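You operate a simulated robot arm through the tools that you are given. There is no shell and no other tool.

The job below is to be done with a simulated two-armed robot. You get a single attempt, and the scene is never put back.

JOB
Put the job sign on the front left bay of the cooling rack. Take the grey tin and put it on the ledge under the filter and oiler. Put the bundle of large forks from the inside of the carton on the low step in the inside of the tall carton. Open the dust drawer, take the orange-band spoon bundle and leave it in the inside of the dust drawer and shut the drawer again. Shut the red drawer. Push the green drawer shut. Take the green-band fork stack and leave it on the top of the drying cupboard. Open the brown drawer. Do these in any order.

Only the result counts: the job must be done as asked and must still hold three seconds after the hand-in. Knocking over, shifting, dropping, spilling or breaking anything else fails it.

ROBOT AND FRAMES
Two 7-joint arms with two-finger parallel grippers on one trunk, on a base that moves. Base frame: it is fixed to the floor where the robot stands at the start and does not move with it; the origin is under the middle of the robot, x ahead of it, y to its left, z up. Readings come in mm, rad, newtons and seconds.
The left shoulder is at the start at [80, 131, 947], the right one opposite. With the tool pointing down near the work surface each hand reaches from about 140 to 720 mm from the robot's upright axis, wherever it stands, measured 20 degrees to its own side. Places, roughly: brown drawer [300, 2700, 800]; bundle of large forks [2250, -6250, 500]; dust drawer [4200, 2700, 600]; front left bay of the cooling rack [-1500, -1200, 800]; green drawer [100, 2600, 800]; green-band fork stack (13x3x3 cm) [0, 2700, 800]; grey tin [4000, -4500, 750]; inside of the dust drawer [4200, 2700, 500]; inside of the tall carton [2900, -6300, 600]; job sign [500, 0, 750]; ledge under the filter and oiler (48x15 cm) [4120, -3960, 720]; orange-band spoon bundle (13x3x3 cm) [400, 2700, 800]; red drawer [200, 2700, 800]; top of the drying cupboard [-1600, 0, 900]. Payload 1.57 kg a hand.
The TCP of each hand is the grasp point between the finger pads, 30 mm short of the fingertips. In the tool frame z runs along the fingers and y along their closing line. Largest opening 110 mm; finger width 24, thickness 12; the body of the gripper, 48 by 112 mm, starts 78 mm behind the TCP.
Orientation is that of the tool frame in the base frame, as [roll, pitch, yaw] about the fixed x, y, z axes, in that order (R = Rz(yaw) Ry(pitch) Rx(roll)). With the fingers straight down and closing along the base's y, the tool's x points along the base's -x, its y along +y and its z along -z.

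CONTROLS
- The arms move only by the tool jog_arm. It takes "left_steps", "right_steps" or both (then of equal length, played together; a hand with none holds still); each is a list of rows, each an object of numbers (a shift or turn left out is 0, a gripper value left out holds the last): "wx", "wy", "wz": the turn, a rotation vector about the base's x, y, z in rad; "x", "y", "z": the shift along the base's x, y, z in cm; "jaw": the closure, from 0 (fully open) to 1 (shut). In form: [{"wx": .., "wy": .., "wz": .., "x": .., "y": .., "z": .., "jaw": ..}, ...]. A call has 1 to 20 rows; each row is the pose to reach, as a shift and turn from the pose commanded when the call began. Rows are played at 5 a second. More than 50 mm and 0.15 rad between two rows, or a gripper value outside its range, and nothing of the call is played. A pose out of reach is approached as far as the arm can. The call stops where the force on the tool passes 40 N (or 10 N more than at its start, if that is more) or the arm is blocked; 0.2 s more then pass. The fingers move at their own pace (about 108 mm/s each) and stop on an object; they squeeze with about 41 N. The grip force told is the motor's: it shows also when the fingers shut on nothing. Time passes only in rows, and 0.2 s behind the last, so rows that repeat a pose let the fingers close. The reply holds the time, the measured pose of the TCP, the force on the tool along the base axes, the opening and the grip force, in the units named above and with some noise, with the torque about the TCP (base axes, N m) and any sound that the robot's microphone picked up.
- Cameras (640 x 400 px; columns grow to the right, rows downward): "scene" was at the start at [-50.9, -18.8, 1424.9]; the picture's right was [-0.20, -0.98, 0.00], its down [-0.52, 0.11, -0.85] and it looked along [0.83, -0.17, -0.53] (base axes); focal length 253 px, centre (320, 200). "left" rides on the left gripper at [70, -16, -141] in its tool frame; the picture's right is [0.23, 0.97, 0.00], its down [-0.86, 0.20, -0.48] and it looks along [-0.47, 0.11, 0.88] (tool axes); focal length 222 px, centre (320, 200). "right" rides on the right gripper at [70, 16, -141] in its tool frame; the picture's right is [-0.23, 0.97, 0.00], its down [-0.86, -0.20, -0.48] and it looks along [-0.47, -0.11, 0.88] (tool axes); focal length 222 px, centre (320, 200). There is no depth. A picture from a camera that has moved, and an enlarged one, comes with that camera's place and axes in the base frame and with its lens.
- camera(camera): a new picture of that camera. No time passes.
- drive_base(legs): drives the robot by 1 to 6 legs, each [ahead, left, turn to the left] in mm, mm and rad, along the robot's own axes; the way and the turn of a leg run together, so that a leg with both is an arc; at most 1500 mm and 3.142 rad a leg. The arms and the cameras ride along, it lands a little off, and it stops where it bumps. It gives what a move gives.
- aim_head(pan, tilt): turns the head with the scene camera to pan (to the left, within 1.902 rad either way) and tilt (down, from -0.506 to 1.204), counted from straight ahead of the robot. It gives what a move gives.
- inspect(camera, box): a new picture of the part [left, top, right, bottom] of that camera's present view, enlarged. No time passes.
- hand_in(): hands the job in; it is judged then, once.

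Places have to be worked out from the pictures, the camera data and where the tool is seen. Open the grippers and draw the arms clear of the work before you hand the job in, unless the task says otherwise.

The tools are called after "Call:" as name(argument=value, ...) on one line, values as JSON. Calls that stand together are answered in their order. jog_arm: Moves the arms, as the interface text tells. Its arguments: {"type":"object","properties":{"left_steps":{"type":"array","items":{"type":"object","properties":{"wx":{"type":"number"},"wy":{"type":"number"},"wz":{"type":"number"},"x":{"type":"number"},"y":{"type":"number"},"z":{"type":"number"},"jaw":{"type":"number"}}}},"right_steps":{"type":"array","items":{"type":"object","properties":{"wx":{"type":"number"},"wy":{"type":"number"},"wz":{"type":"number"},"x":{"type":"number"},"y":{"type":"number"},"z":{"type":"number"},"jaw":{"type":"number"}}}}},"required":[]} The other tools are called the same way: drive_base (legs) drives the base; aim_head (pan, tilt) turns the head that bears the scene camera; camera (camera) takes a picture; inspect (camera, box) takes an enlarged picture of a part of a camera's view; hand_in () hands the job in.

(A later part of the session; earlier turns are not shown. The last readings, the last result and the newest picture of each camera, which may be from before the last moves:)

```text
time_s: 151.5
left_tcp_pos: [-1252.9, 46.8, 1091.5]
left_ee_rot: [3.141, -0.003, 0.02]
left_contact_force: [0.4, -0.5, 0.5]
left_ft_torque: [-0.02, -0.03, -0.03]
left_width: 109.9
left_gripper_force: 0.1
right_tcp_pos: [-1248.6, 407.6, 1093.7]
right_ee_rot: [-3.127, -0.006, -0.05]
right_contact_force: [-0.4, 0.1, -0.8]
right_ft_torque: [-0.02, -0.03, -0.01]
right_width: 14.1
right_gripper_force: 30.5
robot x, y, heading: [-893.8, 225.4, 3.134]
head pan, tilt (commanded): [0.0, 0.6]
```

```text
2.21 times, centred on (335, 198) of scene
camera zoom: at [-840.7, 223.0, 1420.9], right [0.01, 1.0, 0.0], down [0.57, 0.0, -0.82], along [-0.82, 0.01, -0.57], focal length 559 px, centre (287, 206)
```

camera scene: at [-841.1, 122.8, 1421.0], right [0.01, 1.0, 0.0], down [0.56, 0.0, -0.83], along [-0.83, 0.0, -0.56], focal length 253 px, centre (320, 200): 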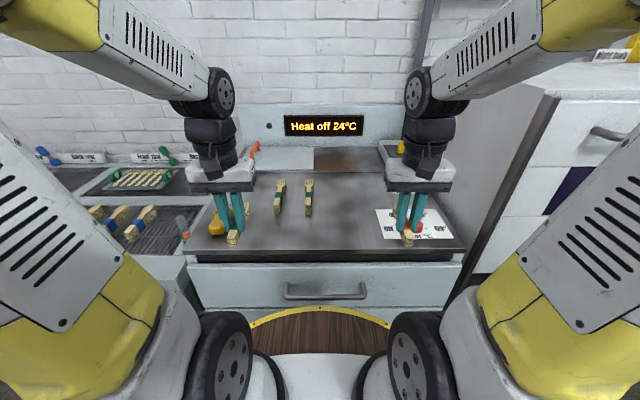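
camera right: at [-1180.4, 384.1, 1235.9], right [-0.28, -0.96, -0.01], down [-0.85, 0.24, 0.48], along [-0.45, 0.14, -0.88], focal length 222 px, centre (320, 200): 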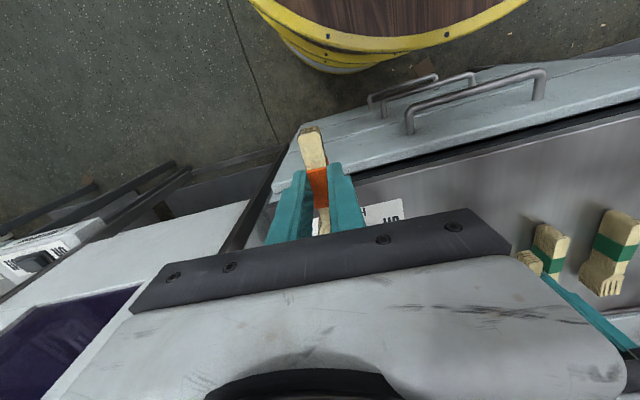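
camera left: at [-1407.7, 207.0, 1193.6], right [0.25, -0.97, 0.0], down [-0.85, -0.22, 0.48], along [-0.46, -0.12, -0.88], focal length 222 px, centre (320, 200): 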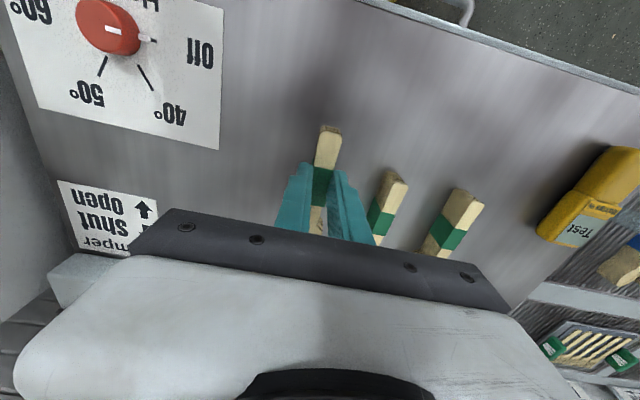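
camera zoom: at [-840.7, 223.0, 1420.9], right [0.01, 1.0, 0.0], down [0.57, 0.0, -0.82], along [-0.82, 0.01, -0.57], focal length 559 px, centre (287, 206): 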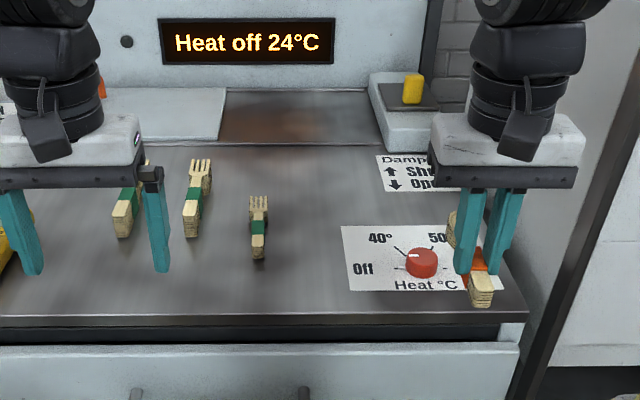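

The fork stack lies free on the cupboard top. Next is the dust drawer near (4200, 2700): I back off, turn to heading 0 and go to the lane at y about 1300 to look along it.

Call:
drive_base(legs=[[-400, 0, 0], [0, 0, -3.134], [0, 1080, 0]])

Call:
aim_head(pan=0.2, tilt=0.25)

Call:
camera(camera="scene")

```text
time_s: 166.5
left_tcp_pos: [-105.1, 1463.1, 1093.0]
left_ee_rot: [3.141, 0.0, 3.139]
left_contact_force: [0.6, 0.6, 0.8]
left_ft_torque: [0.03, 0.01, -0.01]
left_width: 109.8
left_gripper_force: 0.1
right_tcp_pos: [-118.9, 1103.4, 1094.1]
right_ee_rot: [-3.128, -0.004, 3.068]
right_contact_force: [0.1, 0.3, 0.5]
right_ft_torque: [0.05, 0.02, 0.02]
right_width: 14.4
right_gripper_force: 31.0
robot x, y, heading: [-468.0, 1289.5, -0.03]
head pan, tilt (commanded): [0.0, 0.6]
```

```text
time_s: 167.3
left_tcp_pos: [-104.3, 1462.8, 1092.3]
left_ee_rot: [3.142, 0.0, 3.139]
left_contact_force: [-0.3, 0.5, -0.2]
left_ft_torque: [0.02, 0.01, -0.01]
left_width: 110.0
left_gripper_force: 0.1
right_tcp_pos: [-119.6, 1103.4, 1094.1]
right_ee_rot: [-3.128, -0.007, 3.069]
right_contact_force: [0.7, -0.7, -0.2]
right_ft_torque: [0.01, 0.0, -0.01]
right_width: 14.2
right_gripper_force: 30.5
robot x, y, heading: [-464.4, 1291.8, -0.029]
head pan, tilt (commanded): [0.201, 0.25]
```

```text
taken
camera scene: at [-516.1, 1313.3, 1453.1], right [0.17, -0.99, 0.0], down [-0.24, -0.04, -0.97], along [0.96, 0.16, -0.25], focal length 253 px, centre (320, 200)
```

scene: 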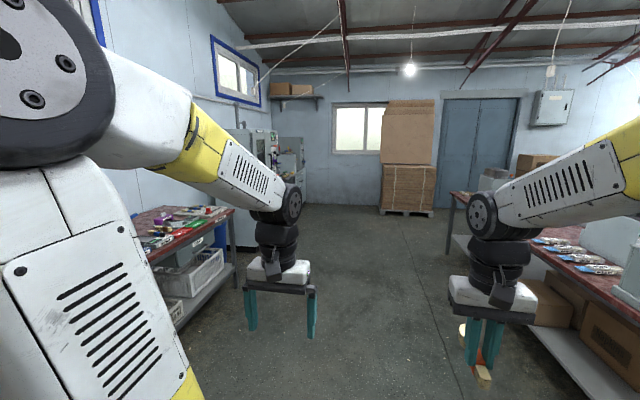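

The lane is clear. I drive about 3 m along it and look again.

Call:
drive_base(legs=[[0, 0, 0.029], [1500, 0, 0], [1500, 0, 0]])

Call:
aim_head(pan=0.6, tilt=0.35)

Call:
camera(camera="scene")

```text
time_s: 182.1
left_tcp_pos: [2874.1, 1602.3, 1092.3]
left_ee_rot: [-3.14, 0.0, -3.052]
left_contact_force: [0.8, 0.1, 0.1]
left_ft_torque: [0.01, 0.02, 0.01]
left_width: 110.2
left_gripper_force: 0.1
right_tcp_pos: [2892.5, 1242.7, 1093.8]
right_ee_rot: [-3.128, -0.005, -3.121]
right_contact_force: [-0.4, -0.5, -0.5]
right_ft_torque: [0.01, 0.02, 0.01]
right_width: 14.5
right_gripper_force: 30.3
robot x, y, heading: [2523.0, 1401.4, 0.063]
head pan, tilt (commanded): [0.201, 0.25]
```

```text
time_s: 183.0
left_tcp_pos: [2875.0, 1604.0, 1092.5]
left_ee_rot: [-3.141, 0.0, -3.05]
left_contact_force: [-0.1, 0.9, 0.4]
left_ft_torque: [0.0, 0.02, -0.02]
left_width: 109.9
left_gripper_force: 0.0
right_tcp_pos: [2891.0, 1243.5, 1094.2]
right_ee_rot: [-3.127, -0.006, -3.122]
right_contact_force: [-0.2, -0.6, 0.6]
right_ft_torque: [0.02, -0.01, -0.01]
right_width: 14.5
right_gripper_force: 30.8
robot x, y, heading: [2527.2, 1396.9, 0.063]
head pan, tilt (commanded): [0.6, 0.351]
```

```text
taken
camera scene: at [2461.0, 1449.0, 1443.7], right [0.61, -0.79, 0.0], down [-0.27, -0.21, -0.94], along [0.74, 0.58, -0.34], focal length 253 px, centre (320, 200)
```

scene: 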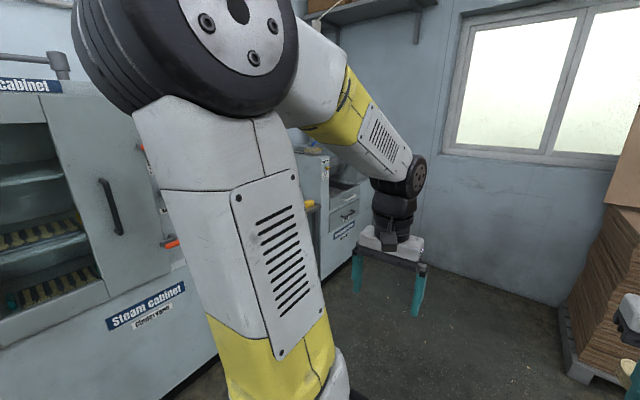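

The steam cabinet is on the left and the dust machine further on. I straighten the heading and drive on to x about 3700.

Call:
drive_base(legs=[[0, 0, -0.063], [1200, 0, 0]])

Call:
aim_head(pan=1.3, tilt=0.45)

Call:
camera(camera="scene")

Call:
aim_head(pan=0.6, tilt=0.45)

Call:
camera(camera="scene")

```text
time_s: 189.6
left_tcp_pos: [4115.0, 1587.9, 1092.2]
left_ee_rot: [3.14, -0.001, -3.104]
left_contact_force: [-0.8, 0.2, -0.2]
left_ft_torque: [-0.04, -0.02, -0.02]
left_width: 109.9
left_gripper_force: 0.0
right_tcp_pos: [4114.1, 1226.9, 1093.4]
right_ee_rot: [-3.127, -0.006, 3.107]
right_contact_force: [0.1, 0.7, -0.4]
right_ft_torque: [0.0, 0.03, -0.01]
right_width: 14.7
right_gripper_force: 30.4
robot x, y, heading: [3756.7, 1404.3, 0.009]
head pan, tilt (commanded): [0.6, 0.351]
```

```text
time_s: 190.7
left_tcp_pos: [4114.7, 1587.1, 1091.3]
left_ee_rot: [3.141, -0.001, -3.105]
left_contact_force: [-0.6, -0.8, -0.4]
left_ft_torque: [0.04, 0.04, 0.0]
left_width: 110.1
left_gripper_force: 0.0
right_tcp_pos: [4114.3, 1226.7, 1094.0]
right_ee_rot: [-3.127, -0.004, 3.106]
right_contact_force: [-0.1, 0.9, 0.4]
right_ft_torque: [-0.01, 0.01, 0.04]
right_width: 14.3
right_gripper_force: 30.7
robot x, y, heading: [3757.7, 1407.7, 0.007]
head pan, tilt (commanded): [1.3, 0.45]
```

```text
taken
camera scene: at [3642.0, 1491.2, 1434.5], right [0.97, -0.26, 0.0], down [-0.11, -0.42, -0.9], along [0.23, 0.87, -0.44], focal length 253 px, centre (320, 200)
```

scene: 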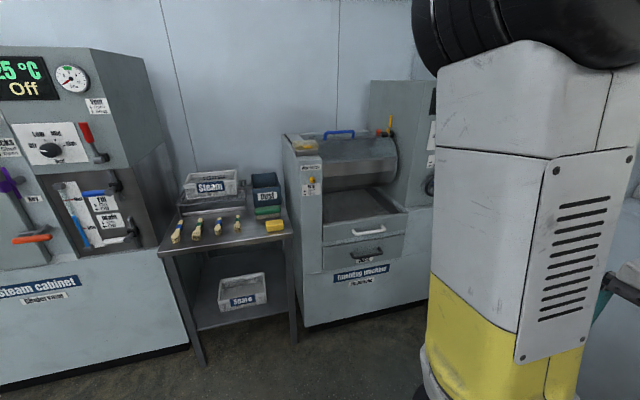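

```text
time_s: 191.8
left_tcp_pos: [4115.4, 1586.5, 1092.4]
left_ee_rot: [-3.142, 0.0, -3.105]
left_contact_force: [-0.9, -0.9, 0.6]
left_ft_torque: [-0.01, 0.02, 0.02]
left_width: 109.9
left_gripper_force: 0.1
right_tcp_pos: [4114.3, 1227.3, 1093.9]
right_ee_rot: [-3.126, -0.006, 3.106]
right_contact_force: [-0.4, 0.0, -1.0]
right_ft_torque: [-0.02, -0.03, 0.01]
right_width: 14.2
right_gripper_force: 30.7
robot x, y, heading: [3755.3, 1405.4, 0.006]
head pan, tilt (commanded): [0.6, 0.45]
```

```text
taken
camera scene: at [3693.5, 1455.0, 1434.5], right [0.57, -0.82, 0.0], down [-0.36, -0.25, -0.9], along [0.74, 0.51, -0.44], focal length 253 px, centre (320, 200)
```

scene: 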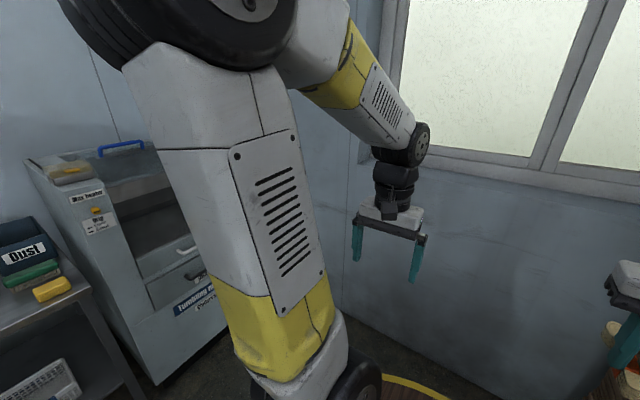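

The tumbling machine has a flap and beneath it a drawer with a small label. I turn to face it, stand at x about 4180, and enlarge.

Call:
drive_base(legs=[[0, 0, 1.563], [0, -420, 0]])

Call:
aim_head(pan=0.0, tilt=0.5)

Call:
camera(camera="scene")

Call:
inspect(camera="scene", box=[200, 100, 440, 260])

```text
time_s: 198.1
left_tcp_pos: [3991.1, 1765.4, 1092.3]
left_ee_rot: [3.141, 0.0, -1.539]
left_contact_force: [-0.2, -0.1, -1.1]
left_ft_torque: [0.03, -0.02, 0.01]
left_width: 110.0
left_gripper_force: 0.0
right_tcp_pos: [4353.2, 1760.8, 1093.0]
right_ee_rot: [-3.128, -0.005, -1.613]
right_contact_force: [-0.7, -0.2, -0.7]
right_ft_torque: [0.0, -0.03, 0.0]
right_width: 14.3
right_gripper_force: 30.7
robot x, y, heading: [4170.7, 1408.6, 1.571]
head pan, tilt (commanded): [0.6, 0.45]
```

```text
time_s: 199.1
left_tcp_pos: [3992.9, 1764.9, 1092.3]
left_ee_rot: [3.139, 0.0, -1.538]
left_contact_force: [1.1, 0.0, 0.0]
left_ft_torque: [-0.01, -0.01, 0.01]
left_width: 110.0
left_gripper_force: 0.0
right_tcp_pos: [4352.9, 1760.1, 1093.8]
right_ee_rot: [-3.128, -0.005, -1.611]
right_contact_force: [0.5, -0.2, -0.6]
right_ft_torque: [-0.02, -0.05, -0.02]
right_width: 14.2
right_gripper_force: 30.4
robot x, y, heading: [4171.7, 1406.8, 1.571]
head pan, tilt (commanded): [0.0, 0.499]
```

```text
taken
camera scene: at [4174.8, 1355.6, 1430.0], right [1.0, 0.0, 0.0], down [0.0, -0.48, -0.88], along [0.0, 0.88, -0.48], focal length 253 px, centre (320, 200)
```

scene: 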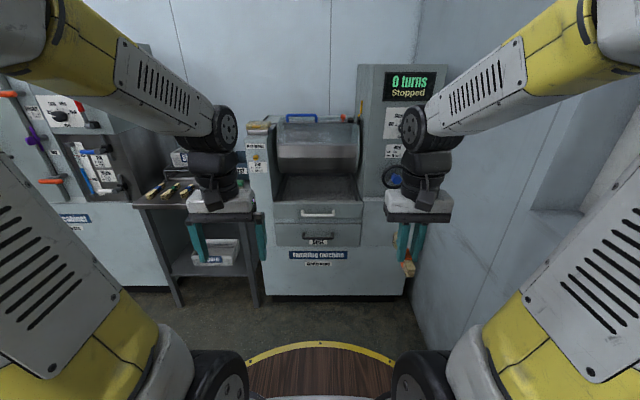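

```text
2.50 times, centred on (320, 180) of scene
camera zoom: at [4174.8, 1355.6, 1430.0], right [1.0, 0.0, 0.0], down [0.0, -0.48, -0.88], along [0.0, 0.88, -0.48], focal length 633 px, centre (320, 250)
```

zoom: 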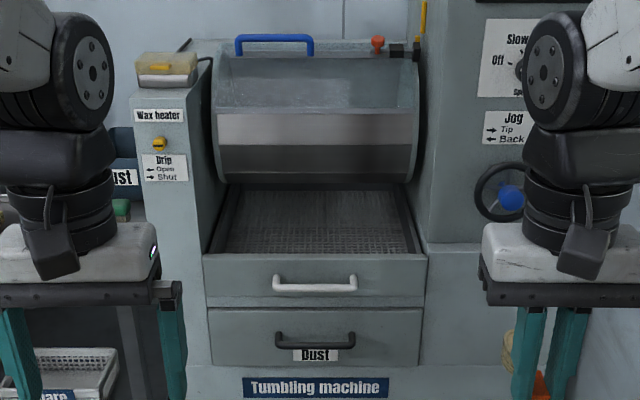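

The lower drawer is labelled "Dust" and has a dark bar handle. I drive 350 mm nearer and shift right so the left hand can take it, then look again for triangulation.

Call:
drive_base(legs=[[300, -110, 0]])

Call:
aim_head(pan=0.1, tilt=0.7)

Call:
camera(camera="scene")

Call:
inspect(camera="scene", box=[180, 60, 420, 220])

Call:
camera(camera="left")

```text
time_s: 201.3
left_tcp_pos: [4099.1, 2065.3, 1092.5]
left_ee_rot: [-3.14, 0.001, -1.534]
left_contact_force: [-0.5, 0.0, 0.0]
left_ft_torque: [-0.01, -0.01, 0.0]
left_width: 109.8
left_gripper_force: 0.1
right_tcp_pos: [4459.9, 2065.0, 1093.9]
right_ee_rot: [-3.129, -0.004, -1.607]
right_contact_force: [0.3, 0.0, -0.1]
right_ft_torque: [0.0, 0.0, -0.01]
right_width: 14.4
right_gripper_force: 30.7
robot x, y, heading: [4283.2, 1706.8, 1.578]
head pan, tilt (commanded): [0.0, 0.499]
```

```text
time_s: 202.0
left_tcp_pos: [4098.2, 2065.2, 1092.2]
left_ee_rot: [3.14, 0.0, -1.535]
left_contact_force: [0.9, 0.7, 0.1]
left_ft_torque: [0.01, -0.01, 0.0]
left_width: 110.0
left_gripper_force: 0.1
right_tcp_pos: [4458.0, 2063.1, 1093.8]
right_ee_rot: [-3.127, -0.005, -1.606]
right_contact_force: [0.1, 0.6, -0.1]
right_ft_torque: [-0.01, 0.02, 0.01]
right_width: 14.2
right_gripper_force: 30.8
robot x, y, heading: [4280.6, 1703.8, 1.578]
head pan, tilt (commanded): [0.099, 0.7]
```

```text
taken
camera scene: at [4275.0, 1650.6, 1412.4], right [0.99, 0.11, 0.0], down [0.07, -0.64, -0.77], along [-0.08, 0.76, -0.64], focal length 253 px, centre (320, 200)
```

scene: 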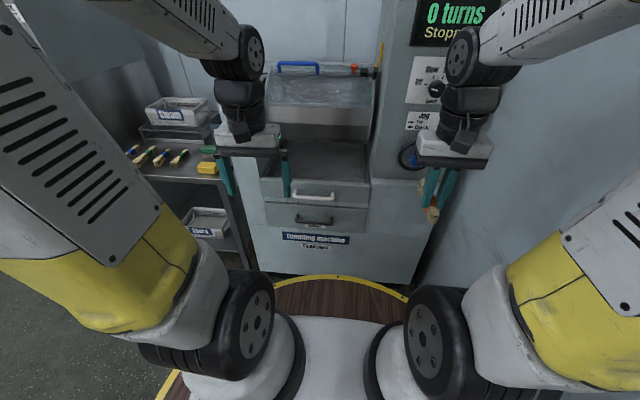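

```text
2.50 times, centred on (300, 140) of scene
camera zoom: at [4275.0, 1650.6, 1412.4], right [0.99, 0.11, 0.0], down [0.07, -0.64, -0.77], along [-0.08, 0.76, -0.64], focal length 633 px, centre (370, 350)
```

zoom: 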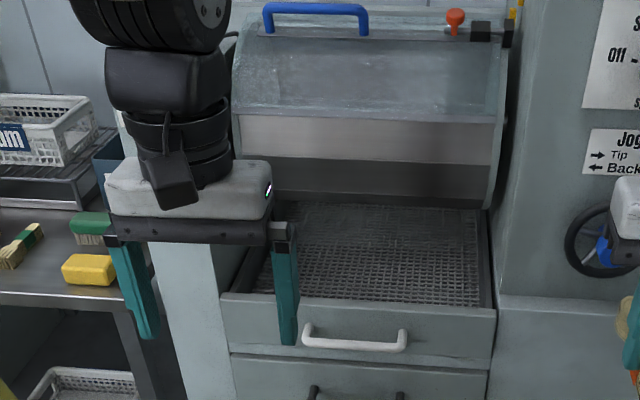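

```text
taken
camera left: at [4117.5, 1995.9, 1234.1], right [-0.96, -0.26, 0.0], down [-0.23, 0.85, 0.48], along [-0.13, 0.46, -0.88], focal length 222 px, centre (320, 200)
```

left: 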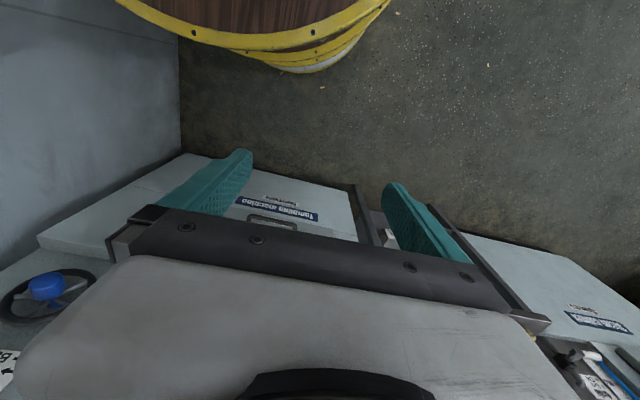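

The white handle comes out at about (4086..4245, 2445, 748), so the dust handle bar should be near x 4163, y 2445, z 604. I turn the left hand by -90° about z so that it closes fore-and-aft, before tipping it forward.

Call:
jog_arm(left_steps=[{"wz": -0.14}, {"wz": -0.28}, {"wz": -0.42}, {"wz": -0.56}, {"wz": -0.7}, {"wz": -0.84}, {"wz": -0.98}, {"wz": -1.12}, {"wz": -1.26}, {"wz": -1.4}, {"wz": -1.53}, {"wz": -1.61}, {"wz": -1.61}])

Call:
jog_arm(left_steps=[{"wx": 0.14}, {"wx": 0.28}, {"wx": 0.42}, {"wx": 0.56}, {"wx": 0.7}, {"wx": 0.84}, {"wx": 0.98}, {"wx": 1.1}, {"wx": 1.1}])

Call:
camera(camera="scene")

Call:
camera(camera="left")

```text
time_s: 204.8
left_tcp_pos: [4098.7, 2065.0, 1093.6]
left_ee_rot: [-3.141, 0.0, 3.139]
left_contact_force: [0.8, 0.8, 0.2]
left_ft_torque: [-0.02, 0.04, 0.02]
left_width: 110.0
left_gripper_force: 0.0
right_tcp_pos: [4458.6, 2063.1, 1093.5]
right_ee_rot: [-3.128, -0.006, -1.605]
right_contact_force: [1.0, 0.2, 0.0]
right_ft_torque: [-0.02, -0.04, 0.0]
right_width: 14.2
right_gripper_force: 30.8
robot x, y, heading: [4281.8, 1705.6, 1.58]
head pan, tilt (commanded): [0.099, 0.7]
```

```text
time_s: 206.8
left_tcp_pos: [4064.9, 2141.4, 1229.1]
left_ee_rot: [2.042, -0.002, 3.138]
left_contact_force: [0.0, 0.0, 1.0]
left_ft_torque: [0.02, -0.04, 0.02]
left_width: 109.8
left_gripper_force: 0.0
left hand out of reach, approached as far as the arm can: row 3, 4, 5, 6, 7, 8, 9
right_tcp_pos: [4458.8, 2063.9, 1094.7]
right_ee_rot: [-3.127, -0.005, -1.605]
right_contact_force: [-1.4, 0.1, 0.0]
right_ft_torque: [-0.04, 0.0, 0.01]
right_width: 14.1
right_gripper_force: 31.3
robot x, y, heading: [4280.0, 1708.5, 1.579]
head pan, tilt (commanded): [0.099, 0.7]
```

```text
taken
camera scene: at [4275.0, 1650.5, 1412.3], right [0.99, 0.11, 0.0], down [0.07, -0.64, -0.76], along [-0.08, 0.76, -0.64], focal length 253 px, centre (320, 200)
```

scene: 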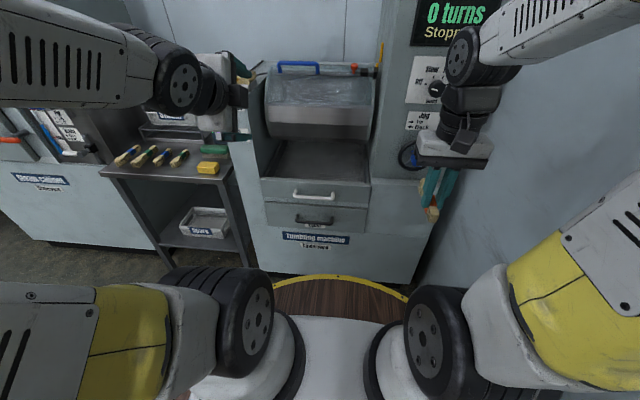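

```text
taken
camera left: at [3994.9, 2007.9, 1280.3], right [-0.23, 0.44, 0.87], down [0.86, -0.34, 0.39], along [0.47, 0.83, -0.3], focal length 222 px, centre (320, 200)
```

left: 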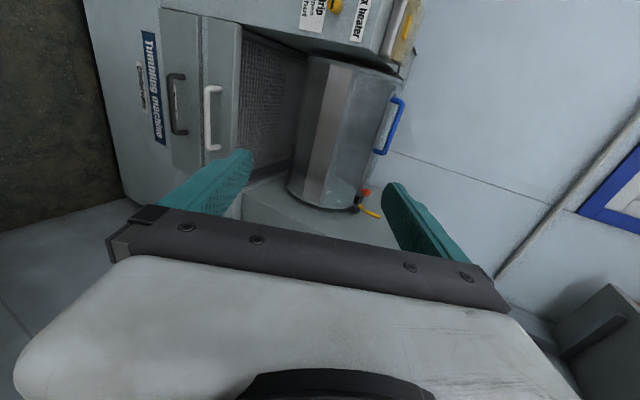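

The tipped pose was out of reach so close in, so the hand drifted up and forward; the pointing direction is right (27° below horizontal). I move it forward to where it is reachable and read the pose.

Call:
jog_arm(left_steps=[{"y": 4}, {"y": 8}, {"y": 12}, {"y": 16}, {"y": 18}, {"y": 18}, {"y": 18}])

```text
time_s: 208.4
left_tcp_pos: [4063.6, 2324.0, 1224.7]
left_ee_rot: [2.041, -0.003, -3.141]
left_contact_force: [-0.2, 0.7, -0.1]
left_ft_torque: [-0.01, 0.01, 0.02]
left_width: 109.9
left_gripper_force: 0.0
right_tcp_pos: [4459.8, 2064.1, 1094.7]
right_ee_rot: [-3.127, -0.005, -1.606]
right_contact_force: [-0.6, -0.9, 0.2]
right_ft_torque: [-0.03, -0.02, -0.03]
right_width: 14.4
right_gripper_force: 29.9
robot x, y, heading: [4281.3, 1706.7, 1.577]
head pan, tilt (commanded): [0.099, 0.7]
```

The pose is reachable again. I move it across to x 4163 and down in front of the drawers, staying back at y about 2285.

Call:
jog_arm(left_steps=[{"x": 3.3, "y": -1}, {"x": 6.6, "y": -2}, {"x": 9.9, "y": -4}, {"x": 9.9, "y": -4, "z": -4.5}, {"x": 9.9, "y": -4, "z": -9}, {"x": 9.9, "y": -4, "z": -13.5}, {"x": 9.9, "y": -4, "z": -18}, {"x": 9.9, "y": -4, "z": -22.5}, {"x": 9.9, "y": -4, "z": -27}, {"x": 9.9, "y": -4, "z": -31.5}, {"x": 9.9, "y": -4, "z": -36}, {"x": 9.9, "y": -4, "z": -36}])

Call:
camera(camera="scene")

Call:
camera(camera="left")

```text
time_s: 210.6
left_tcp_pos: [4168.4, 2285.5, 925.4]
left_ee_rot: [2.032, 0.016, 3.139]
left_contact_force: [-0.2, 0.4, -0.1]
left_ft_torque: [-0.02, 0.01, -0.03]
left_width: 109.9
left_gripper_force: 0.0
left hand out of reach, approached as far as the arm can: row 8, 9
right_tcp_pos: [4467.4, 2065.3, 1088.1]
right_ee_rot: [-3.118, -0.003, -1.602]
right_contact_force: [26.5, 2.4, -9.6]
right_ft_torque: [0.15, 4.0, 1.58]
right_width: 14.5
right_gripper_force: 30.7
robot x, y, heading: [4284.3, 1708.0, 1.581]
head pan, tilt (commanded): [0.099, 0.7]
stopped in row 11 (right hand): the force on the tool passed its limit at 277 N (the readings are from after the stop); the commanded pose is now the measured one
```

```text
taken
camera scene: at [4274.8, 1650.2, 1412.3], right [0.99, 0.11, 0.0], down [0.07, -0.64, -0.77], along [-0.08, 0.76, -0.64], focal length 253 px, centre (320, 200)
```

scene: 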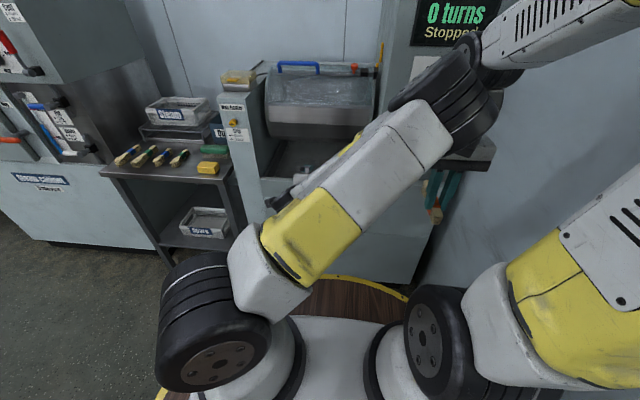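

```text
taken
camera left: at [4097.2, 2152.0, 972.0], right [-0.24, 0.43, 0.87], down [0.85, -0.34, 0.4], along [0.47, 0.83, -0.29], focal length 222 px, centre (320, 200)
```

left: 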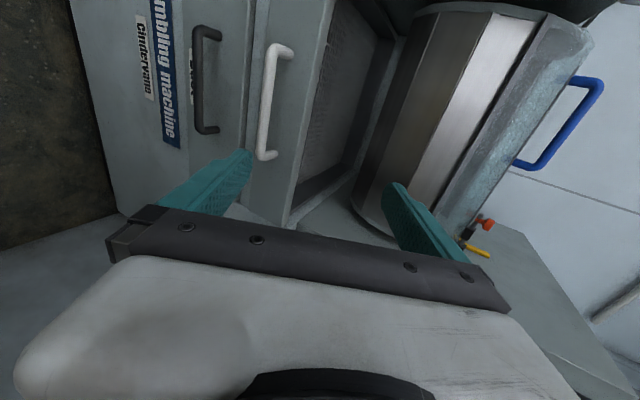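

The left elbow swung inward and pressed on the right hand. I look at the right hand and its bundle before moving anything.

Call:
camera(camera="right")

Call:
inspect(camera="scene", box=[340, 20, 560, 240])

```text
taken
camera right: at [4444.4, 1996.6, 1230.2], right [-0.97, 0.26, -0.02], down [0.22, 0.85, 0.48], along [0.14, 0.46, -0.88], focal length 222 px, centre (320, 200)
```

right: 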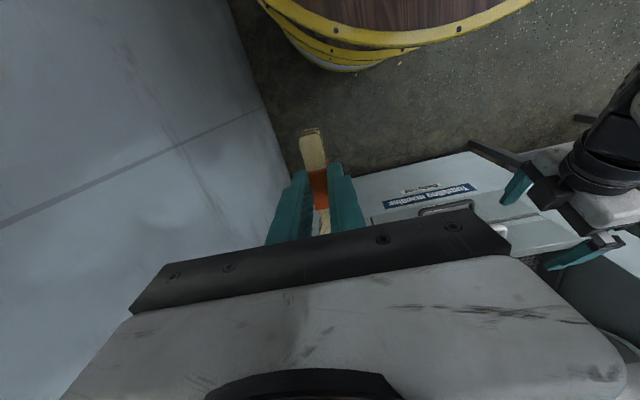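

```text
1.82 times, centred on (450, 130) of scene
camera zoom: at [4274.8, 1650.2, 1412.3], right [0.99, 0.11, 0.0], down [0.07, -0.64, -0.77], along [-0.08, 0.76, -0.64], focal length 460 px, centre (84, 327)
```

zoom: 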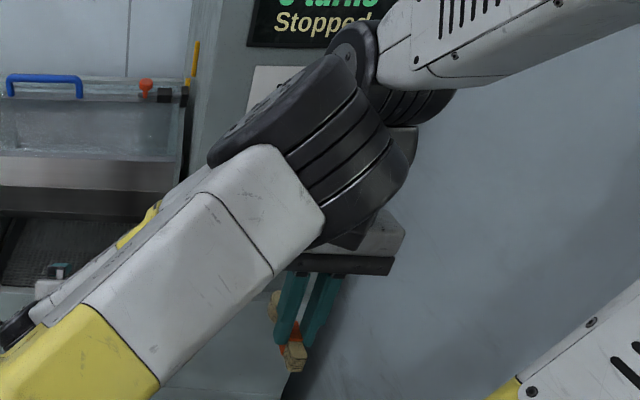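

The bundle is still held. I ease the right hand 6 cm away to the right to free the contact.

Call:
jog_arm(right_steps=[{"x": 1.5}, {"x": 3}, {"x": 4.5}, {"x": 6}, {"x": 6}])

```text
time_s: 211.8
left_tcp_pos: [4168.7, 2284.4, 923.7]
left_ee_rot: [2.033, 0.013, 3.138]
left_contact_force: [0.2, 0.3, -0.3]
left_ft_torque: [0.0, 0.0, 0.01]
left_width: 110.1
left_gripper_force: 0.1
right_tcp_pos: [4525.3, 2067.1, 1088.4]
right_ee_rot: [-3.12, -0.003, -1.601]
right_contact_force: [-0.4, -1.2, -0.7]
right_ft_torque: [-0.05, 0.03, 0.01]
right_width: 14.3
right_gripper_force: 30.9
robot x, y, heading: [4284.6, 1705.1, 1.576]
head pan, tilt (commanded): [0.099, 0.7]
```

Free again. I take the left hand back up along its path and look at the arm's shape.

Call:
jog_arm(left_steps=[{"z": 4}, {"z": 8}, {"z": 12}, {"z": 16}, {"z": 20}, {"z": 24}, {"z": 27}, {"z": 30}, {"z": 30, "x": -4}, {"z": 30, "x": -8}, {"z": 30, "x": -12}])

Call:
camera(camera="scene")

```text
time_s: 214.2
left_tcp_pos: [4049.6, 2283.0, 1224.1]
left_ee_rot: [2.033, 0.013, 3.137]
left_contact_force: [0.6, -0.2, 0.1]
left_ft_torque: [0.0, 0.0, -0.01]
left_width: 110.1
left_gripper_force: 0.0
left hand out of reach, approached as far as the arm can: row 2
right_tcp_pos: [4525.0, 2067.1, 1088.9]
right_ee_rot: [-3.12, -0.005, -1.605]
right_contact_force: [-0.1, 0.1, 0.0]
right_ft_torque: [0.02, 0.04, -0.01]
right_width: 14.1
right_gripper_force: 30.2
robot x, y, heading: [4283.2, 1704.7, 1.582]
head pan, tilt (commanded): [0.099, 0.7]
```

```text
taken
camera scene: at [4275.5, 1650.6, 1412.3], right [0.99, 0.11, 0.0], down [0.07, -0.64, -0.76], along [-0.08, 0.76, -0.64], focal length 253 px, centre (320, 200)
```

scene: 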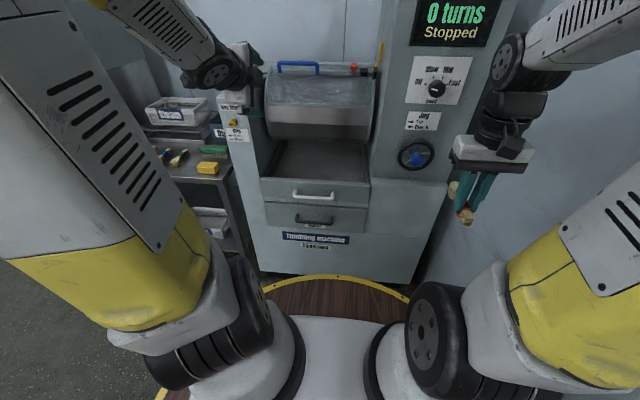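

The left arm is back in its usual shape. Tipping so far forward runs through a wrist singularity, so I will instead use only a 20° forward tilt and hook the bar with one finger of the wide-open jaws. First I turn the hand back to nearly down.

Call:
jog_arm(left_steps=[{"wx": -0.13, "z": -2}, {"wx": -0.26, "z": -4}, {"wx": -0.39, "z": -6}, {"wx": -0.52, "z": -8}, {"wx": -0.65, "z": -10}, {"wx": -0.757, "z": -12}, {"wx": -0.757, "z": -12}])

Call:
camera(camera="scene")

Call:
camera(camera="left")

```text
time_s: 215.8
left_tcp_pos: [4050.5, 2285.4, 1104.4]
left_ee_rot: [2.791, 0.011, -3.136]
left_contact_force: [0.4, 0.2, 0.0]
left_ft_torque: [-0.01, -0.04, -0.02]
left_width: 109.9
left_gripper_force: 0.1
left hand out of reach, approached as far as the arm can: row 1, 2
right_tcp_pos: [4525.8, 2066.5, 1088.3]
right_ee_rot: [-3.117, -0.003, -1.604]
right_contact_force: [-0.5, 0.4, 0.0]
right_ft_torque: [-0.01, -0.07, -0.01]
right_width: 14.0
right_gripper_force: 30.4
robot x, y, heading: [4279.4, 1706.8, 1.577]
head pan, tilt (commanded): [0.099, 0.7]
```

```text
taken
camera scene: at [4275.0, 1650.8, 1412.3], right [0.99, 0.11, 0.0], down [0.07, -0.64, -0.76], along [-0.08, 0.76, -0.64], focal length 253 px, centre (320, 200)
```

scene: 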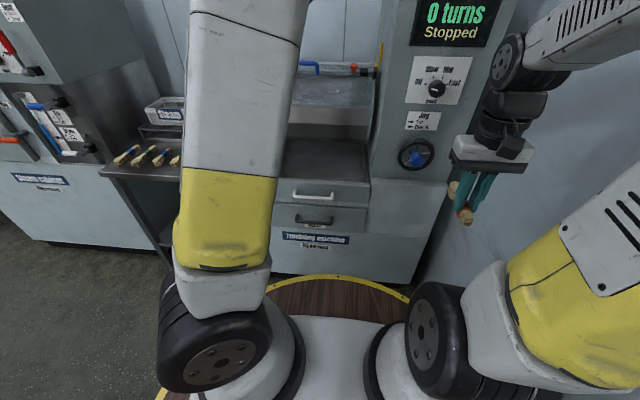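

```text
taken
camera left: at [3978.9, 2221.7, 1229.4], right [-0.24, 0.91, 0.33], down [0.85, 0.03, 0.53], along [0.47, 0.41, -0.78], focal length 222 px, centre (320, 200)
```

left: 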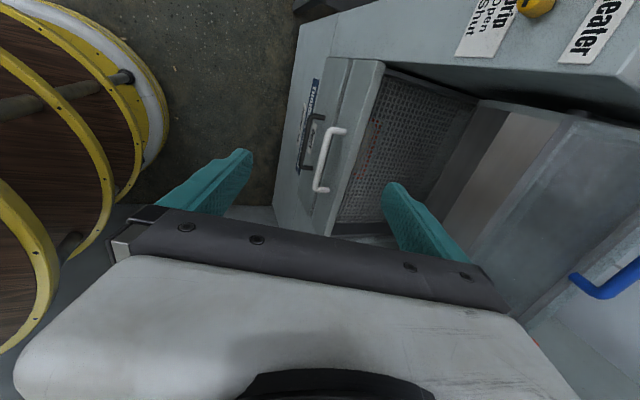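

The left elbow is up and clear now. I enlarge both views of the handles to fix their positions better.

Call:
inspect(camera="scene", box=[260, 160, 380, 240])

Call:
inspect(camera="left", box=[260, 80, 400, 220])

```text
5.00 times, centred on (320, 200) of scene
camera zoom: at [4275.0, 1650.8, 1412.3], right [0.99, 0.11, 0.0], down [0.07, -0.64, -0.76], along [-0.08, 0.76, -0.64], focal length 1266 px, centre (320, 200)
```

zoom: 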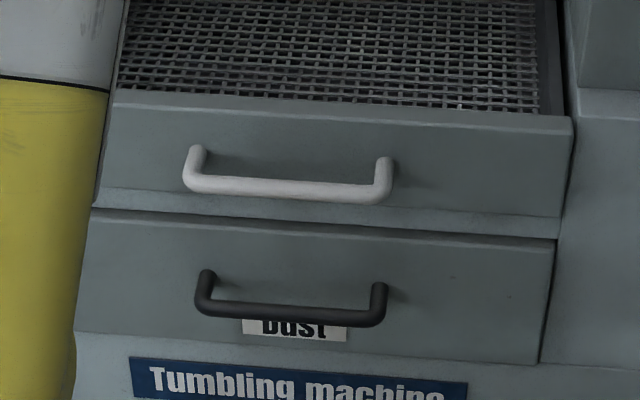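

```text
2.86 times, centred on (330, 150) of left
camera zoom: at [3978.9, 2221.7, 1229.4], right [-0.24, 0.91, 0.33], down [0.85, 0.03, 0.53], along [0.47, 0.41, -0.78], focal length 635 px, centre (291, 343)
```

zoom: 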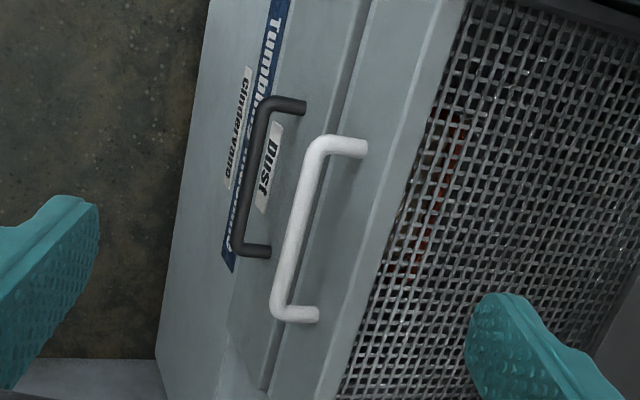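

Triangulated, the dust bar runs from x 4086 to 4241 at y about 2452, z about 598, 37 mm in front of the face. I move the left hand across and down towards it in stages, keeping well in front.

Call:
jog_arm(left_steps=[{"x": 3.5, "z": -2}, {"x": 7, "z": -4}, {"x": 11, "z": -6}, {"x": 11, "z": -10}, {"x": 11, "z": -14}, {"x": 11, "z": -18}, {"x": 11, "z": -18}])

Call:
camera(camera="scene")

```text
time_s: 217.4
left_tcp_pos: [4159.1, 2286.8, 924.4]
left_ee_rot: [2.791, 0.01, -3.134]
left_contact_force: [-0.7, 0.3, 0.4]
left_ft_torque: [-0.03, 0.01, 0.01]
left_width: 110.1
left_gripper_force: 0.1
right_tcp_pos: [4526.3, 2068.1, 1088.5]
right_ee_rot: [-3.12, -0.005, -1.602]
right_contact_force: [0.5, 0.5, 0.4]
right_ft_torque: [-0.02, 0.0, -0.02]
right_width: 14.3
right_gripper_force: 30.6
robot x, y, heading: [4283.5, 1710.9, 1.575]
head pan, tilt (commanded): [0.099, 0.7]
```

```text
taken
camera scene: at [4275.1, 1650.5, 1412.3], right [0.99, 0.11, 0.0], down [0.07, -0.64, -0.76], along [-0.08, 0.76, -0.64], focal length 253 px, centre (320, 200)
```

scene: 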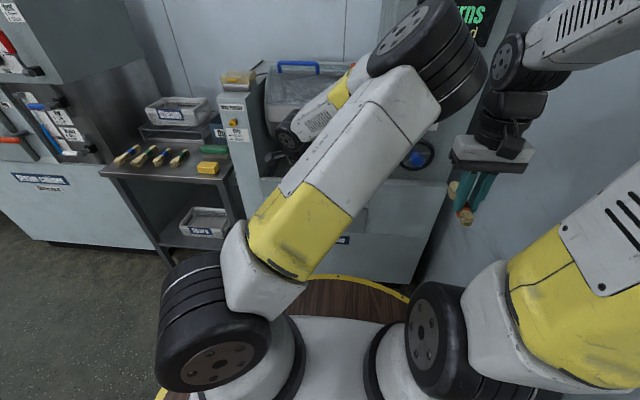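

The elbow swings inward again with this wrist turn. I go back up and left, and will turn the hand the other way (+180° about z) so the elbow stays outside.

Call:
jog_arm(left_steps=[{"z": 4}, {"z": 8}, {"z": 12}, {"z": 16}, {"z": 18, "x": -3}, {"z": 18, "x": -7}, {"z": 18, "x": -11, "y": -2}, {"z": 18, "x": -13, "y": -5}, {"z": 18, "x": -13, "y": -9}, {"z": 18, "x": -13, "y": -13}, {"z": 18, "x": -13, "y": -17}, {"z": 18, "x": -13, "y": -20}])

Call:
jog_arm(left_steps=[{"wx": -0.12}, {"wx": -0.24}, {"wx": -0.35}, {"wx": -0.35}])

Call:
camera(camera="scene")

```text
time_s: 220.0
left_tcp_pos: [4029.2, 2084.4, 1104.3]
left_ee_rot: [2.79, 0.011, -3.135]
left_contact_force: [0.1, 0.6, -0.2]
left_ft_torque: [-0.01, -0.02, 0.02]
left_width: 110.0
left_gripper_force: 0.0
right_tcp_pos: [4526.0, 2066.6, 1088.5]
right_ee_rot: [-3.121, -0.006, -1.603]
right_contact_force: [0.0, -0.1, -0.2]
right_ft_torque: [0.01, -0.03, -0.02]
right_width: 14.6
right_gripper_force: 31.4
robot x, y, heading: [4282.2, 1705.9, 1.573]
head pan, tilt (commanded): [0.099, 0.7]
```

```text
time_s: 221.0
left_tcp_pos: [4028.9, 2086.8, 1104.4]
left_ee_rot: [-3.141, 0.008, -3.13]
left_contact_force: [0.2, 0.2, 0.4]
left_ft_torque: [0.0, -0.04, -0.01]
left_width: 109.8
left_gripper_force: 0.0
right_tcp_pos: [4526.3, 2066.1, 1087.5]
right_ee_rot: [-3.118, -0.004, -1.601]
right_contact_force: [0.4, -0.1, 0.0]
right_ft_torque: [-0.03, -0.02, 0.0]
right_width: 14.4
right_gripper_force: 30.9
robot x, y, heading: [4285.2, 1702.9, 1.576]
head pan, tilt (commanded): [0.099, 0.7]
```

```text
taken
camera scene: at [4275.1, 1650.5, 1412.3], right [0.99, 0.11, 0.0], down [0.07, -0.64, -0.76], along [-0.08, 0.76, -0.64], focal length 253 px, centre (320, 200)
```

scene: 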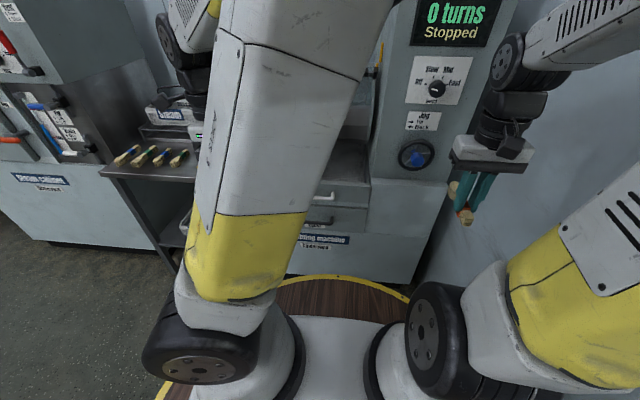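

Now I turn the hand back about z, first to its natural pose, and check the elbow.

Call:
jog_arm(left_steps=[{"wz": 0.14}, {"wz": 0.28}, {"wz": 0.42}, {"wz": 0.56}, {"wz": 0.7}, {"wz": 0.84}, {"wz": 0.98}, {"wz": 1.12}, {"wz": 1.26}, {"wz": 1.4}, {"wz": 1.54}, {"wz": 1.56}])

Call:
camera(camera="scene")

Call:
jog_arm(left_steps=[{"wz": 0.14}, {"wz": 0.28}, {"wz": 0.42}, {"wz": 0.56}, {"wz": 0.7}, {"wz": 0.84}, {"wz": 0.98}, {"wz": 1.12}, {"wz": 1.26}, {"wz": 1.4}, {"wz": 1.54}, {"wz": 1.57}])

Call:
camera(camera="scene")

```text
time_s: 223.6
left_tcp_pos: [4028.0, 2085.8, 1104.6]
left_ee_rot: [3.139, 0.01, -1.569]
left_contact_force: [0.6, -0.8, -0.4]
left_ft_torque: [0.01, -0.02, -0.01]
left_width: 110.2
left_gripper_force: 0.2
right_tcp_pos: [4526.7, 2066.3, 1088.0]
right_ee_rot: [-3.12, -0.004, -1.603]
right_contact_force: [-0.2, 0.0, 0.3]
right_ft_torque: [-0.02, 0.0, -0.01]
right_width: 14.2
right_gripper_force: 30.4
robot x, y, heading: [4285.4, 1707.5, 1.582]
head pan, tilt (commanded): [0.099, 0.7]
```

```text
taken
camera scene: at [4275.1, 1650.6, 1412.3], right [0.99, 0.11, 0.0], down [0.07, -0.64, -0.76], along [-0.08, 0.76, -0.64], focal length 253 px, centre (320, 200)
```

scene: 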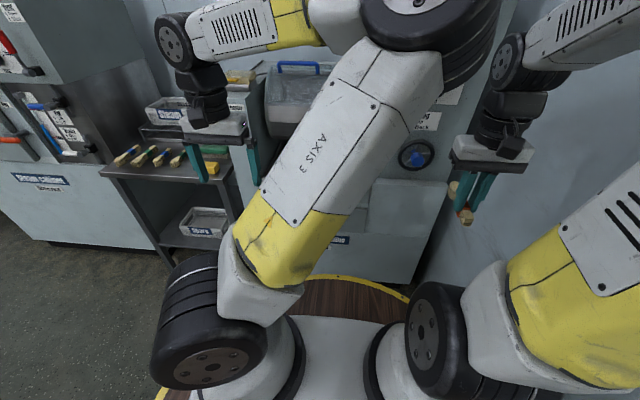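

```text
time_s: 226.2
left_tcp_pos: [4041.9, 2039.5, 1093.1]
left_ee_rot: [-3.136, 0.012, -0.012]
left_contact_force: [0.3, -0.4, 1.1]
left_ft_torque: [0.02, 0.01, -0.01]
left_width: 110.2
left_gripper_force: 0.1
left hand out of reach, approached as far as the arm can: row 11, 12
right_tcp_pos: [4525.0, 2068.0, 1088.1]
right_ee_rot: [-3.12, -0.004, -1.602]
right_contact_force: [-0.3, -0.3, 0.6]
right_ft_torque: [-0.02, 0.01, 0.0]
right_width: 14.3
right_gripper_force: 30.4
robot x, y, heading: [4281.1, 1703.9, 1.577]
head pan, tilt (commanded): [0.099, 0.7]
```

```text
taken
camera scene: at [4275.1, 1650.7, 1412.3], right [0.99, 0.11, 0.0], down [0.07, -0.64, -0.76], along [-0.08, 0.76, -0.64], focal length 253 px, centre (320, 200)
```

scene: 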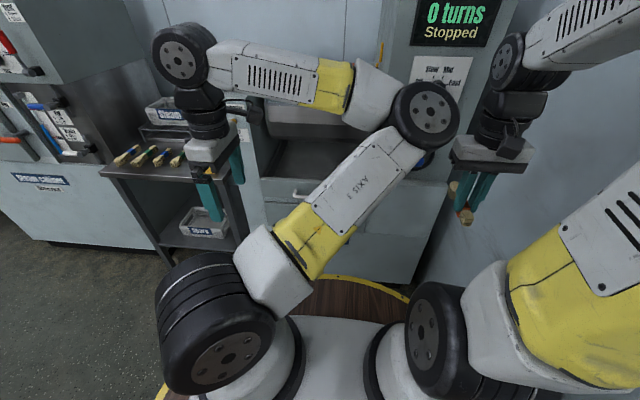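

The turn moves the elbow: turning positive swings it inward, negative swings it out. I first tuck the right hand further right and back, then turn the left hand back by the negative way.

Call:
jog_arm(right_steps=[{"x": 2, "y": -3}, {"x": 4, "y": -6}, {"x": 5.5, "y": -9}, {"x": 5.5, "y": -12}, {"x": 5.5, "y": -12}])

Call:
jog_arm(left_steps=[{"wz": -0.14}, {"wz": -0.28}, {"wz": -0.42}, {"wz": -0.56}, {"wz": -0.7}, {"wz": -0.84}, {"wz": -0.98}, {"wz": -1.12}, {"wz": -1.26}, {"wz": -1.4}, {"wz": -1.54}, {"wz": -1.57}])

Call:
jog_arm(left_steps=[{"wz": -0.14}, {"wz": -0.28}, {"wz": -0.42}, {"wz": -0.56}, {"wz": -0.7}, {"wz": -0.84}, {"wz": -0.98}, {"wz": -1.12}, {"wz": -1.26}, {"wz": -1.4}, {"wz": -1.54}, {"wz": -1.55}])

Call:
camera(camera="scene")

```text
time_s: 227.4
left_tcp_pos: [4042.2, 2040.0, 1093.6]
left_ee_rot: [-3.138, 0.011, -0.014]
left_contact_force: [-1.3, 0.6, 1.1]
left_ft_torque: [-0.01, 0.03, 0.01]
left_width: 110.0
left_gripper_force: 0.1
right_tcp_pos: [4579.9, 1946.6, 1089.0]
right_ee_rot: [-3.121, -0.004, -1.601]
right_contact_force: [0.0, -0.4, -0.2]
right_ft_torque: [-0.02, 0.04, 0.0]
right_width: 14.4
right_gripper_force: 30.1
robot x, y, heading: [4282.2, 1707.2, 1.572]
head pan, tilt (commanded): [0.099, 0.7]
```

```text
time_s: 230.0
left_tcp_pos: [4040.8, 2039.8, 1096.4]
left_ee_rot: [3.14, 0.008, -1.573]
left_contact_force: [-0.1, 0.3, -0.4]
left_ft_torque: [0.0, -0.03, 0.0]
left_width: 110.2
left_gripper_force: 0.1
right_tcp_pos: [4580.1, 1946.7, 1090.0]
right_ee_rot: [-3.12, -0.001, -1.602]
right_contact_force: [0.1, -0.2, -0.5]
right_ft_torque: [-0.01, -0.01, 0.02]
right_width: 14.4
right_gripper_force: 30.5
robot x, y, heading: [4282.2, 1705.1, 1.579]
head pan, tilt (commanded): [0.099, 0.7]
```

```text
time_s: 232.6
left_tcp_pos: [4040.0, 2038.9, 1096.1]
left_ee_rot: [3.141, 0.009, -3.124]
left_contact_force: [-0.6, 0.3, 0.1]
left_ft_torque: [0.0, 0.01, 0.01]
left_width: 110.1
left_gripper_force: 0.1
right_tcp_pos: [4580.1, 1946.2, 1089.4]
right_ee_rot: [-3.119, -0.003, -1.601]
right_contact_force: [-0.1, 0.2, -0.7]
right_ft_torque: [0.0, 0.03, 0.0]
right_width: 14.3
right_gripper_force: 30.1
robot x, y, heading: [4280.3, 1705.6, 1.576]
head pan, tilt (commanded): [0.099, 0.7]
```

```text
taken
camera scene: at [4275.1, 1650.5, 1412.3], right [0.99, 0.11, 0.0], down [0.07, -0.64, -0.76], along [-0.08, 0.76, -0.64], focal length 253 px, centre (320, 200)
```

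scene: 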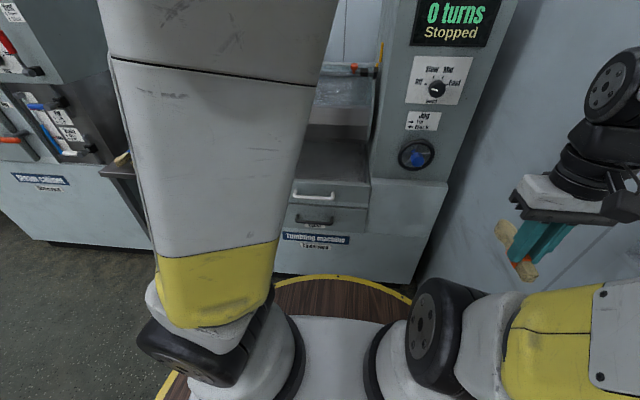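

The elbow is in the middle-left now. I turn a bit more in the negative way to see whether the elbow goes further out.

Call:
jog_arm(left_steps=[{"wz": -0.14}, {"wz": -0.28}, {"wz": -0.42}, {"wz": -0.56}, {"wz": -0.7}, {"wz": -0.84}, {"wz": -0.98}, {"wz": -1.0}])

Call:
camera(camera="scene")

```text
time_s: 234.4
left_tcp_pos: [4041.1, 2040.1, 1093.6]
left_ee_rot: [3.139, 0.008, 2.159]
left_contact_force: [0.7, -0.5, -0.2]
left_ft_torque: [0.02, -0.03, 0.03]
left_width: 110.0
left_gripper_force: 0.1
right_tcp_pos: [4580.1, 1946.6, 1090.3]
right_ee_rot: [-3.119, -0.004, -1.603]
right_contact_force: [-0.1, 0.1, 0.2]
right_ft_torque: [-0.02, 0.02, 0.03]
right_width: 13.9
right_gripper_force: 30.5
robot x, y, heading: [4277.6, 1704.0, 1.58]
head pan, tilt (commanded): [0.099, 0.7]
```

```text
taken
camera scene: at [4275.1, 1650.5, 1412.3], right [0.99, 0.11, 0.0], down [0.07, -0.64, -0.76], along [-0.08, 0.76, -0.64], focal length 253 px, centre (320, 200)
```

scene: 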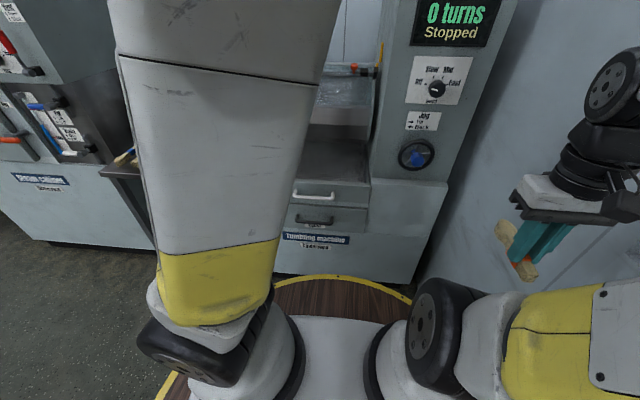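

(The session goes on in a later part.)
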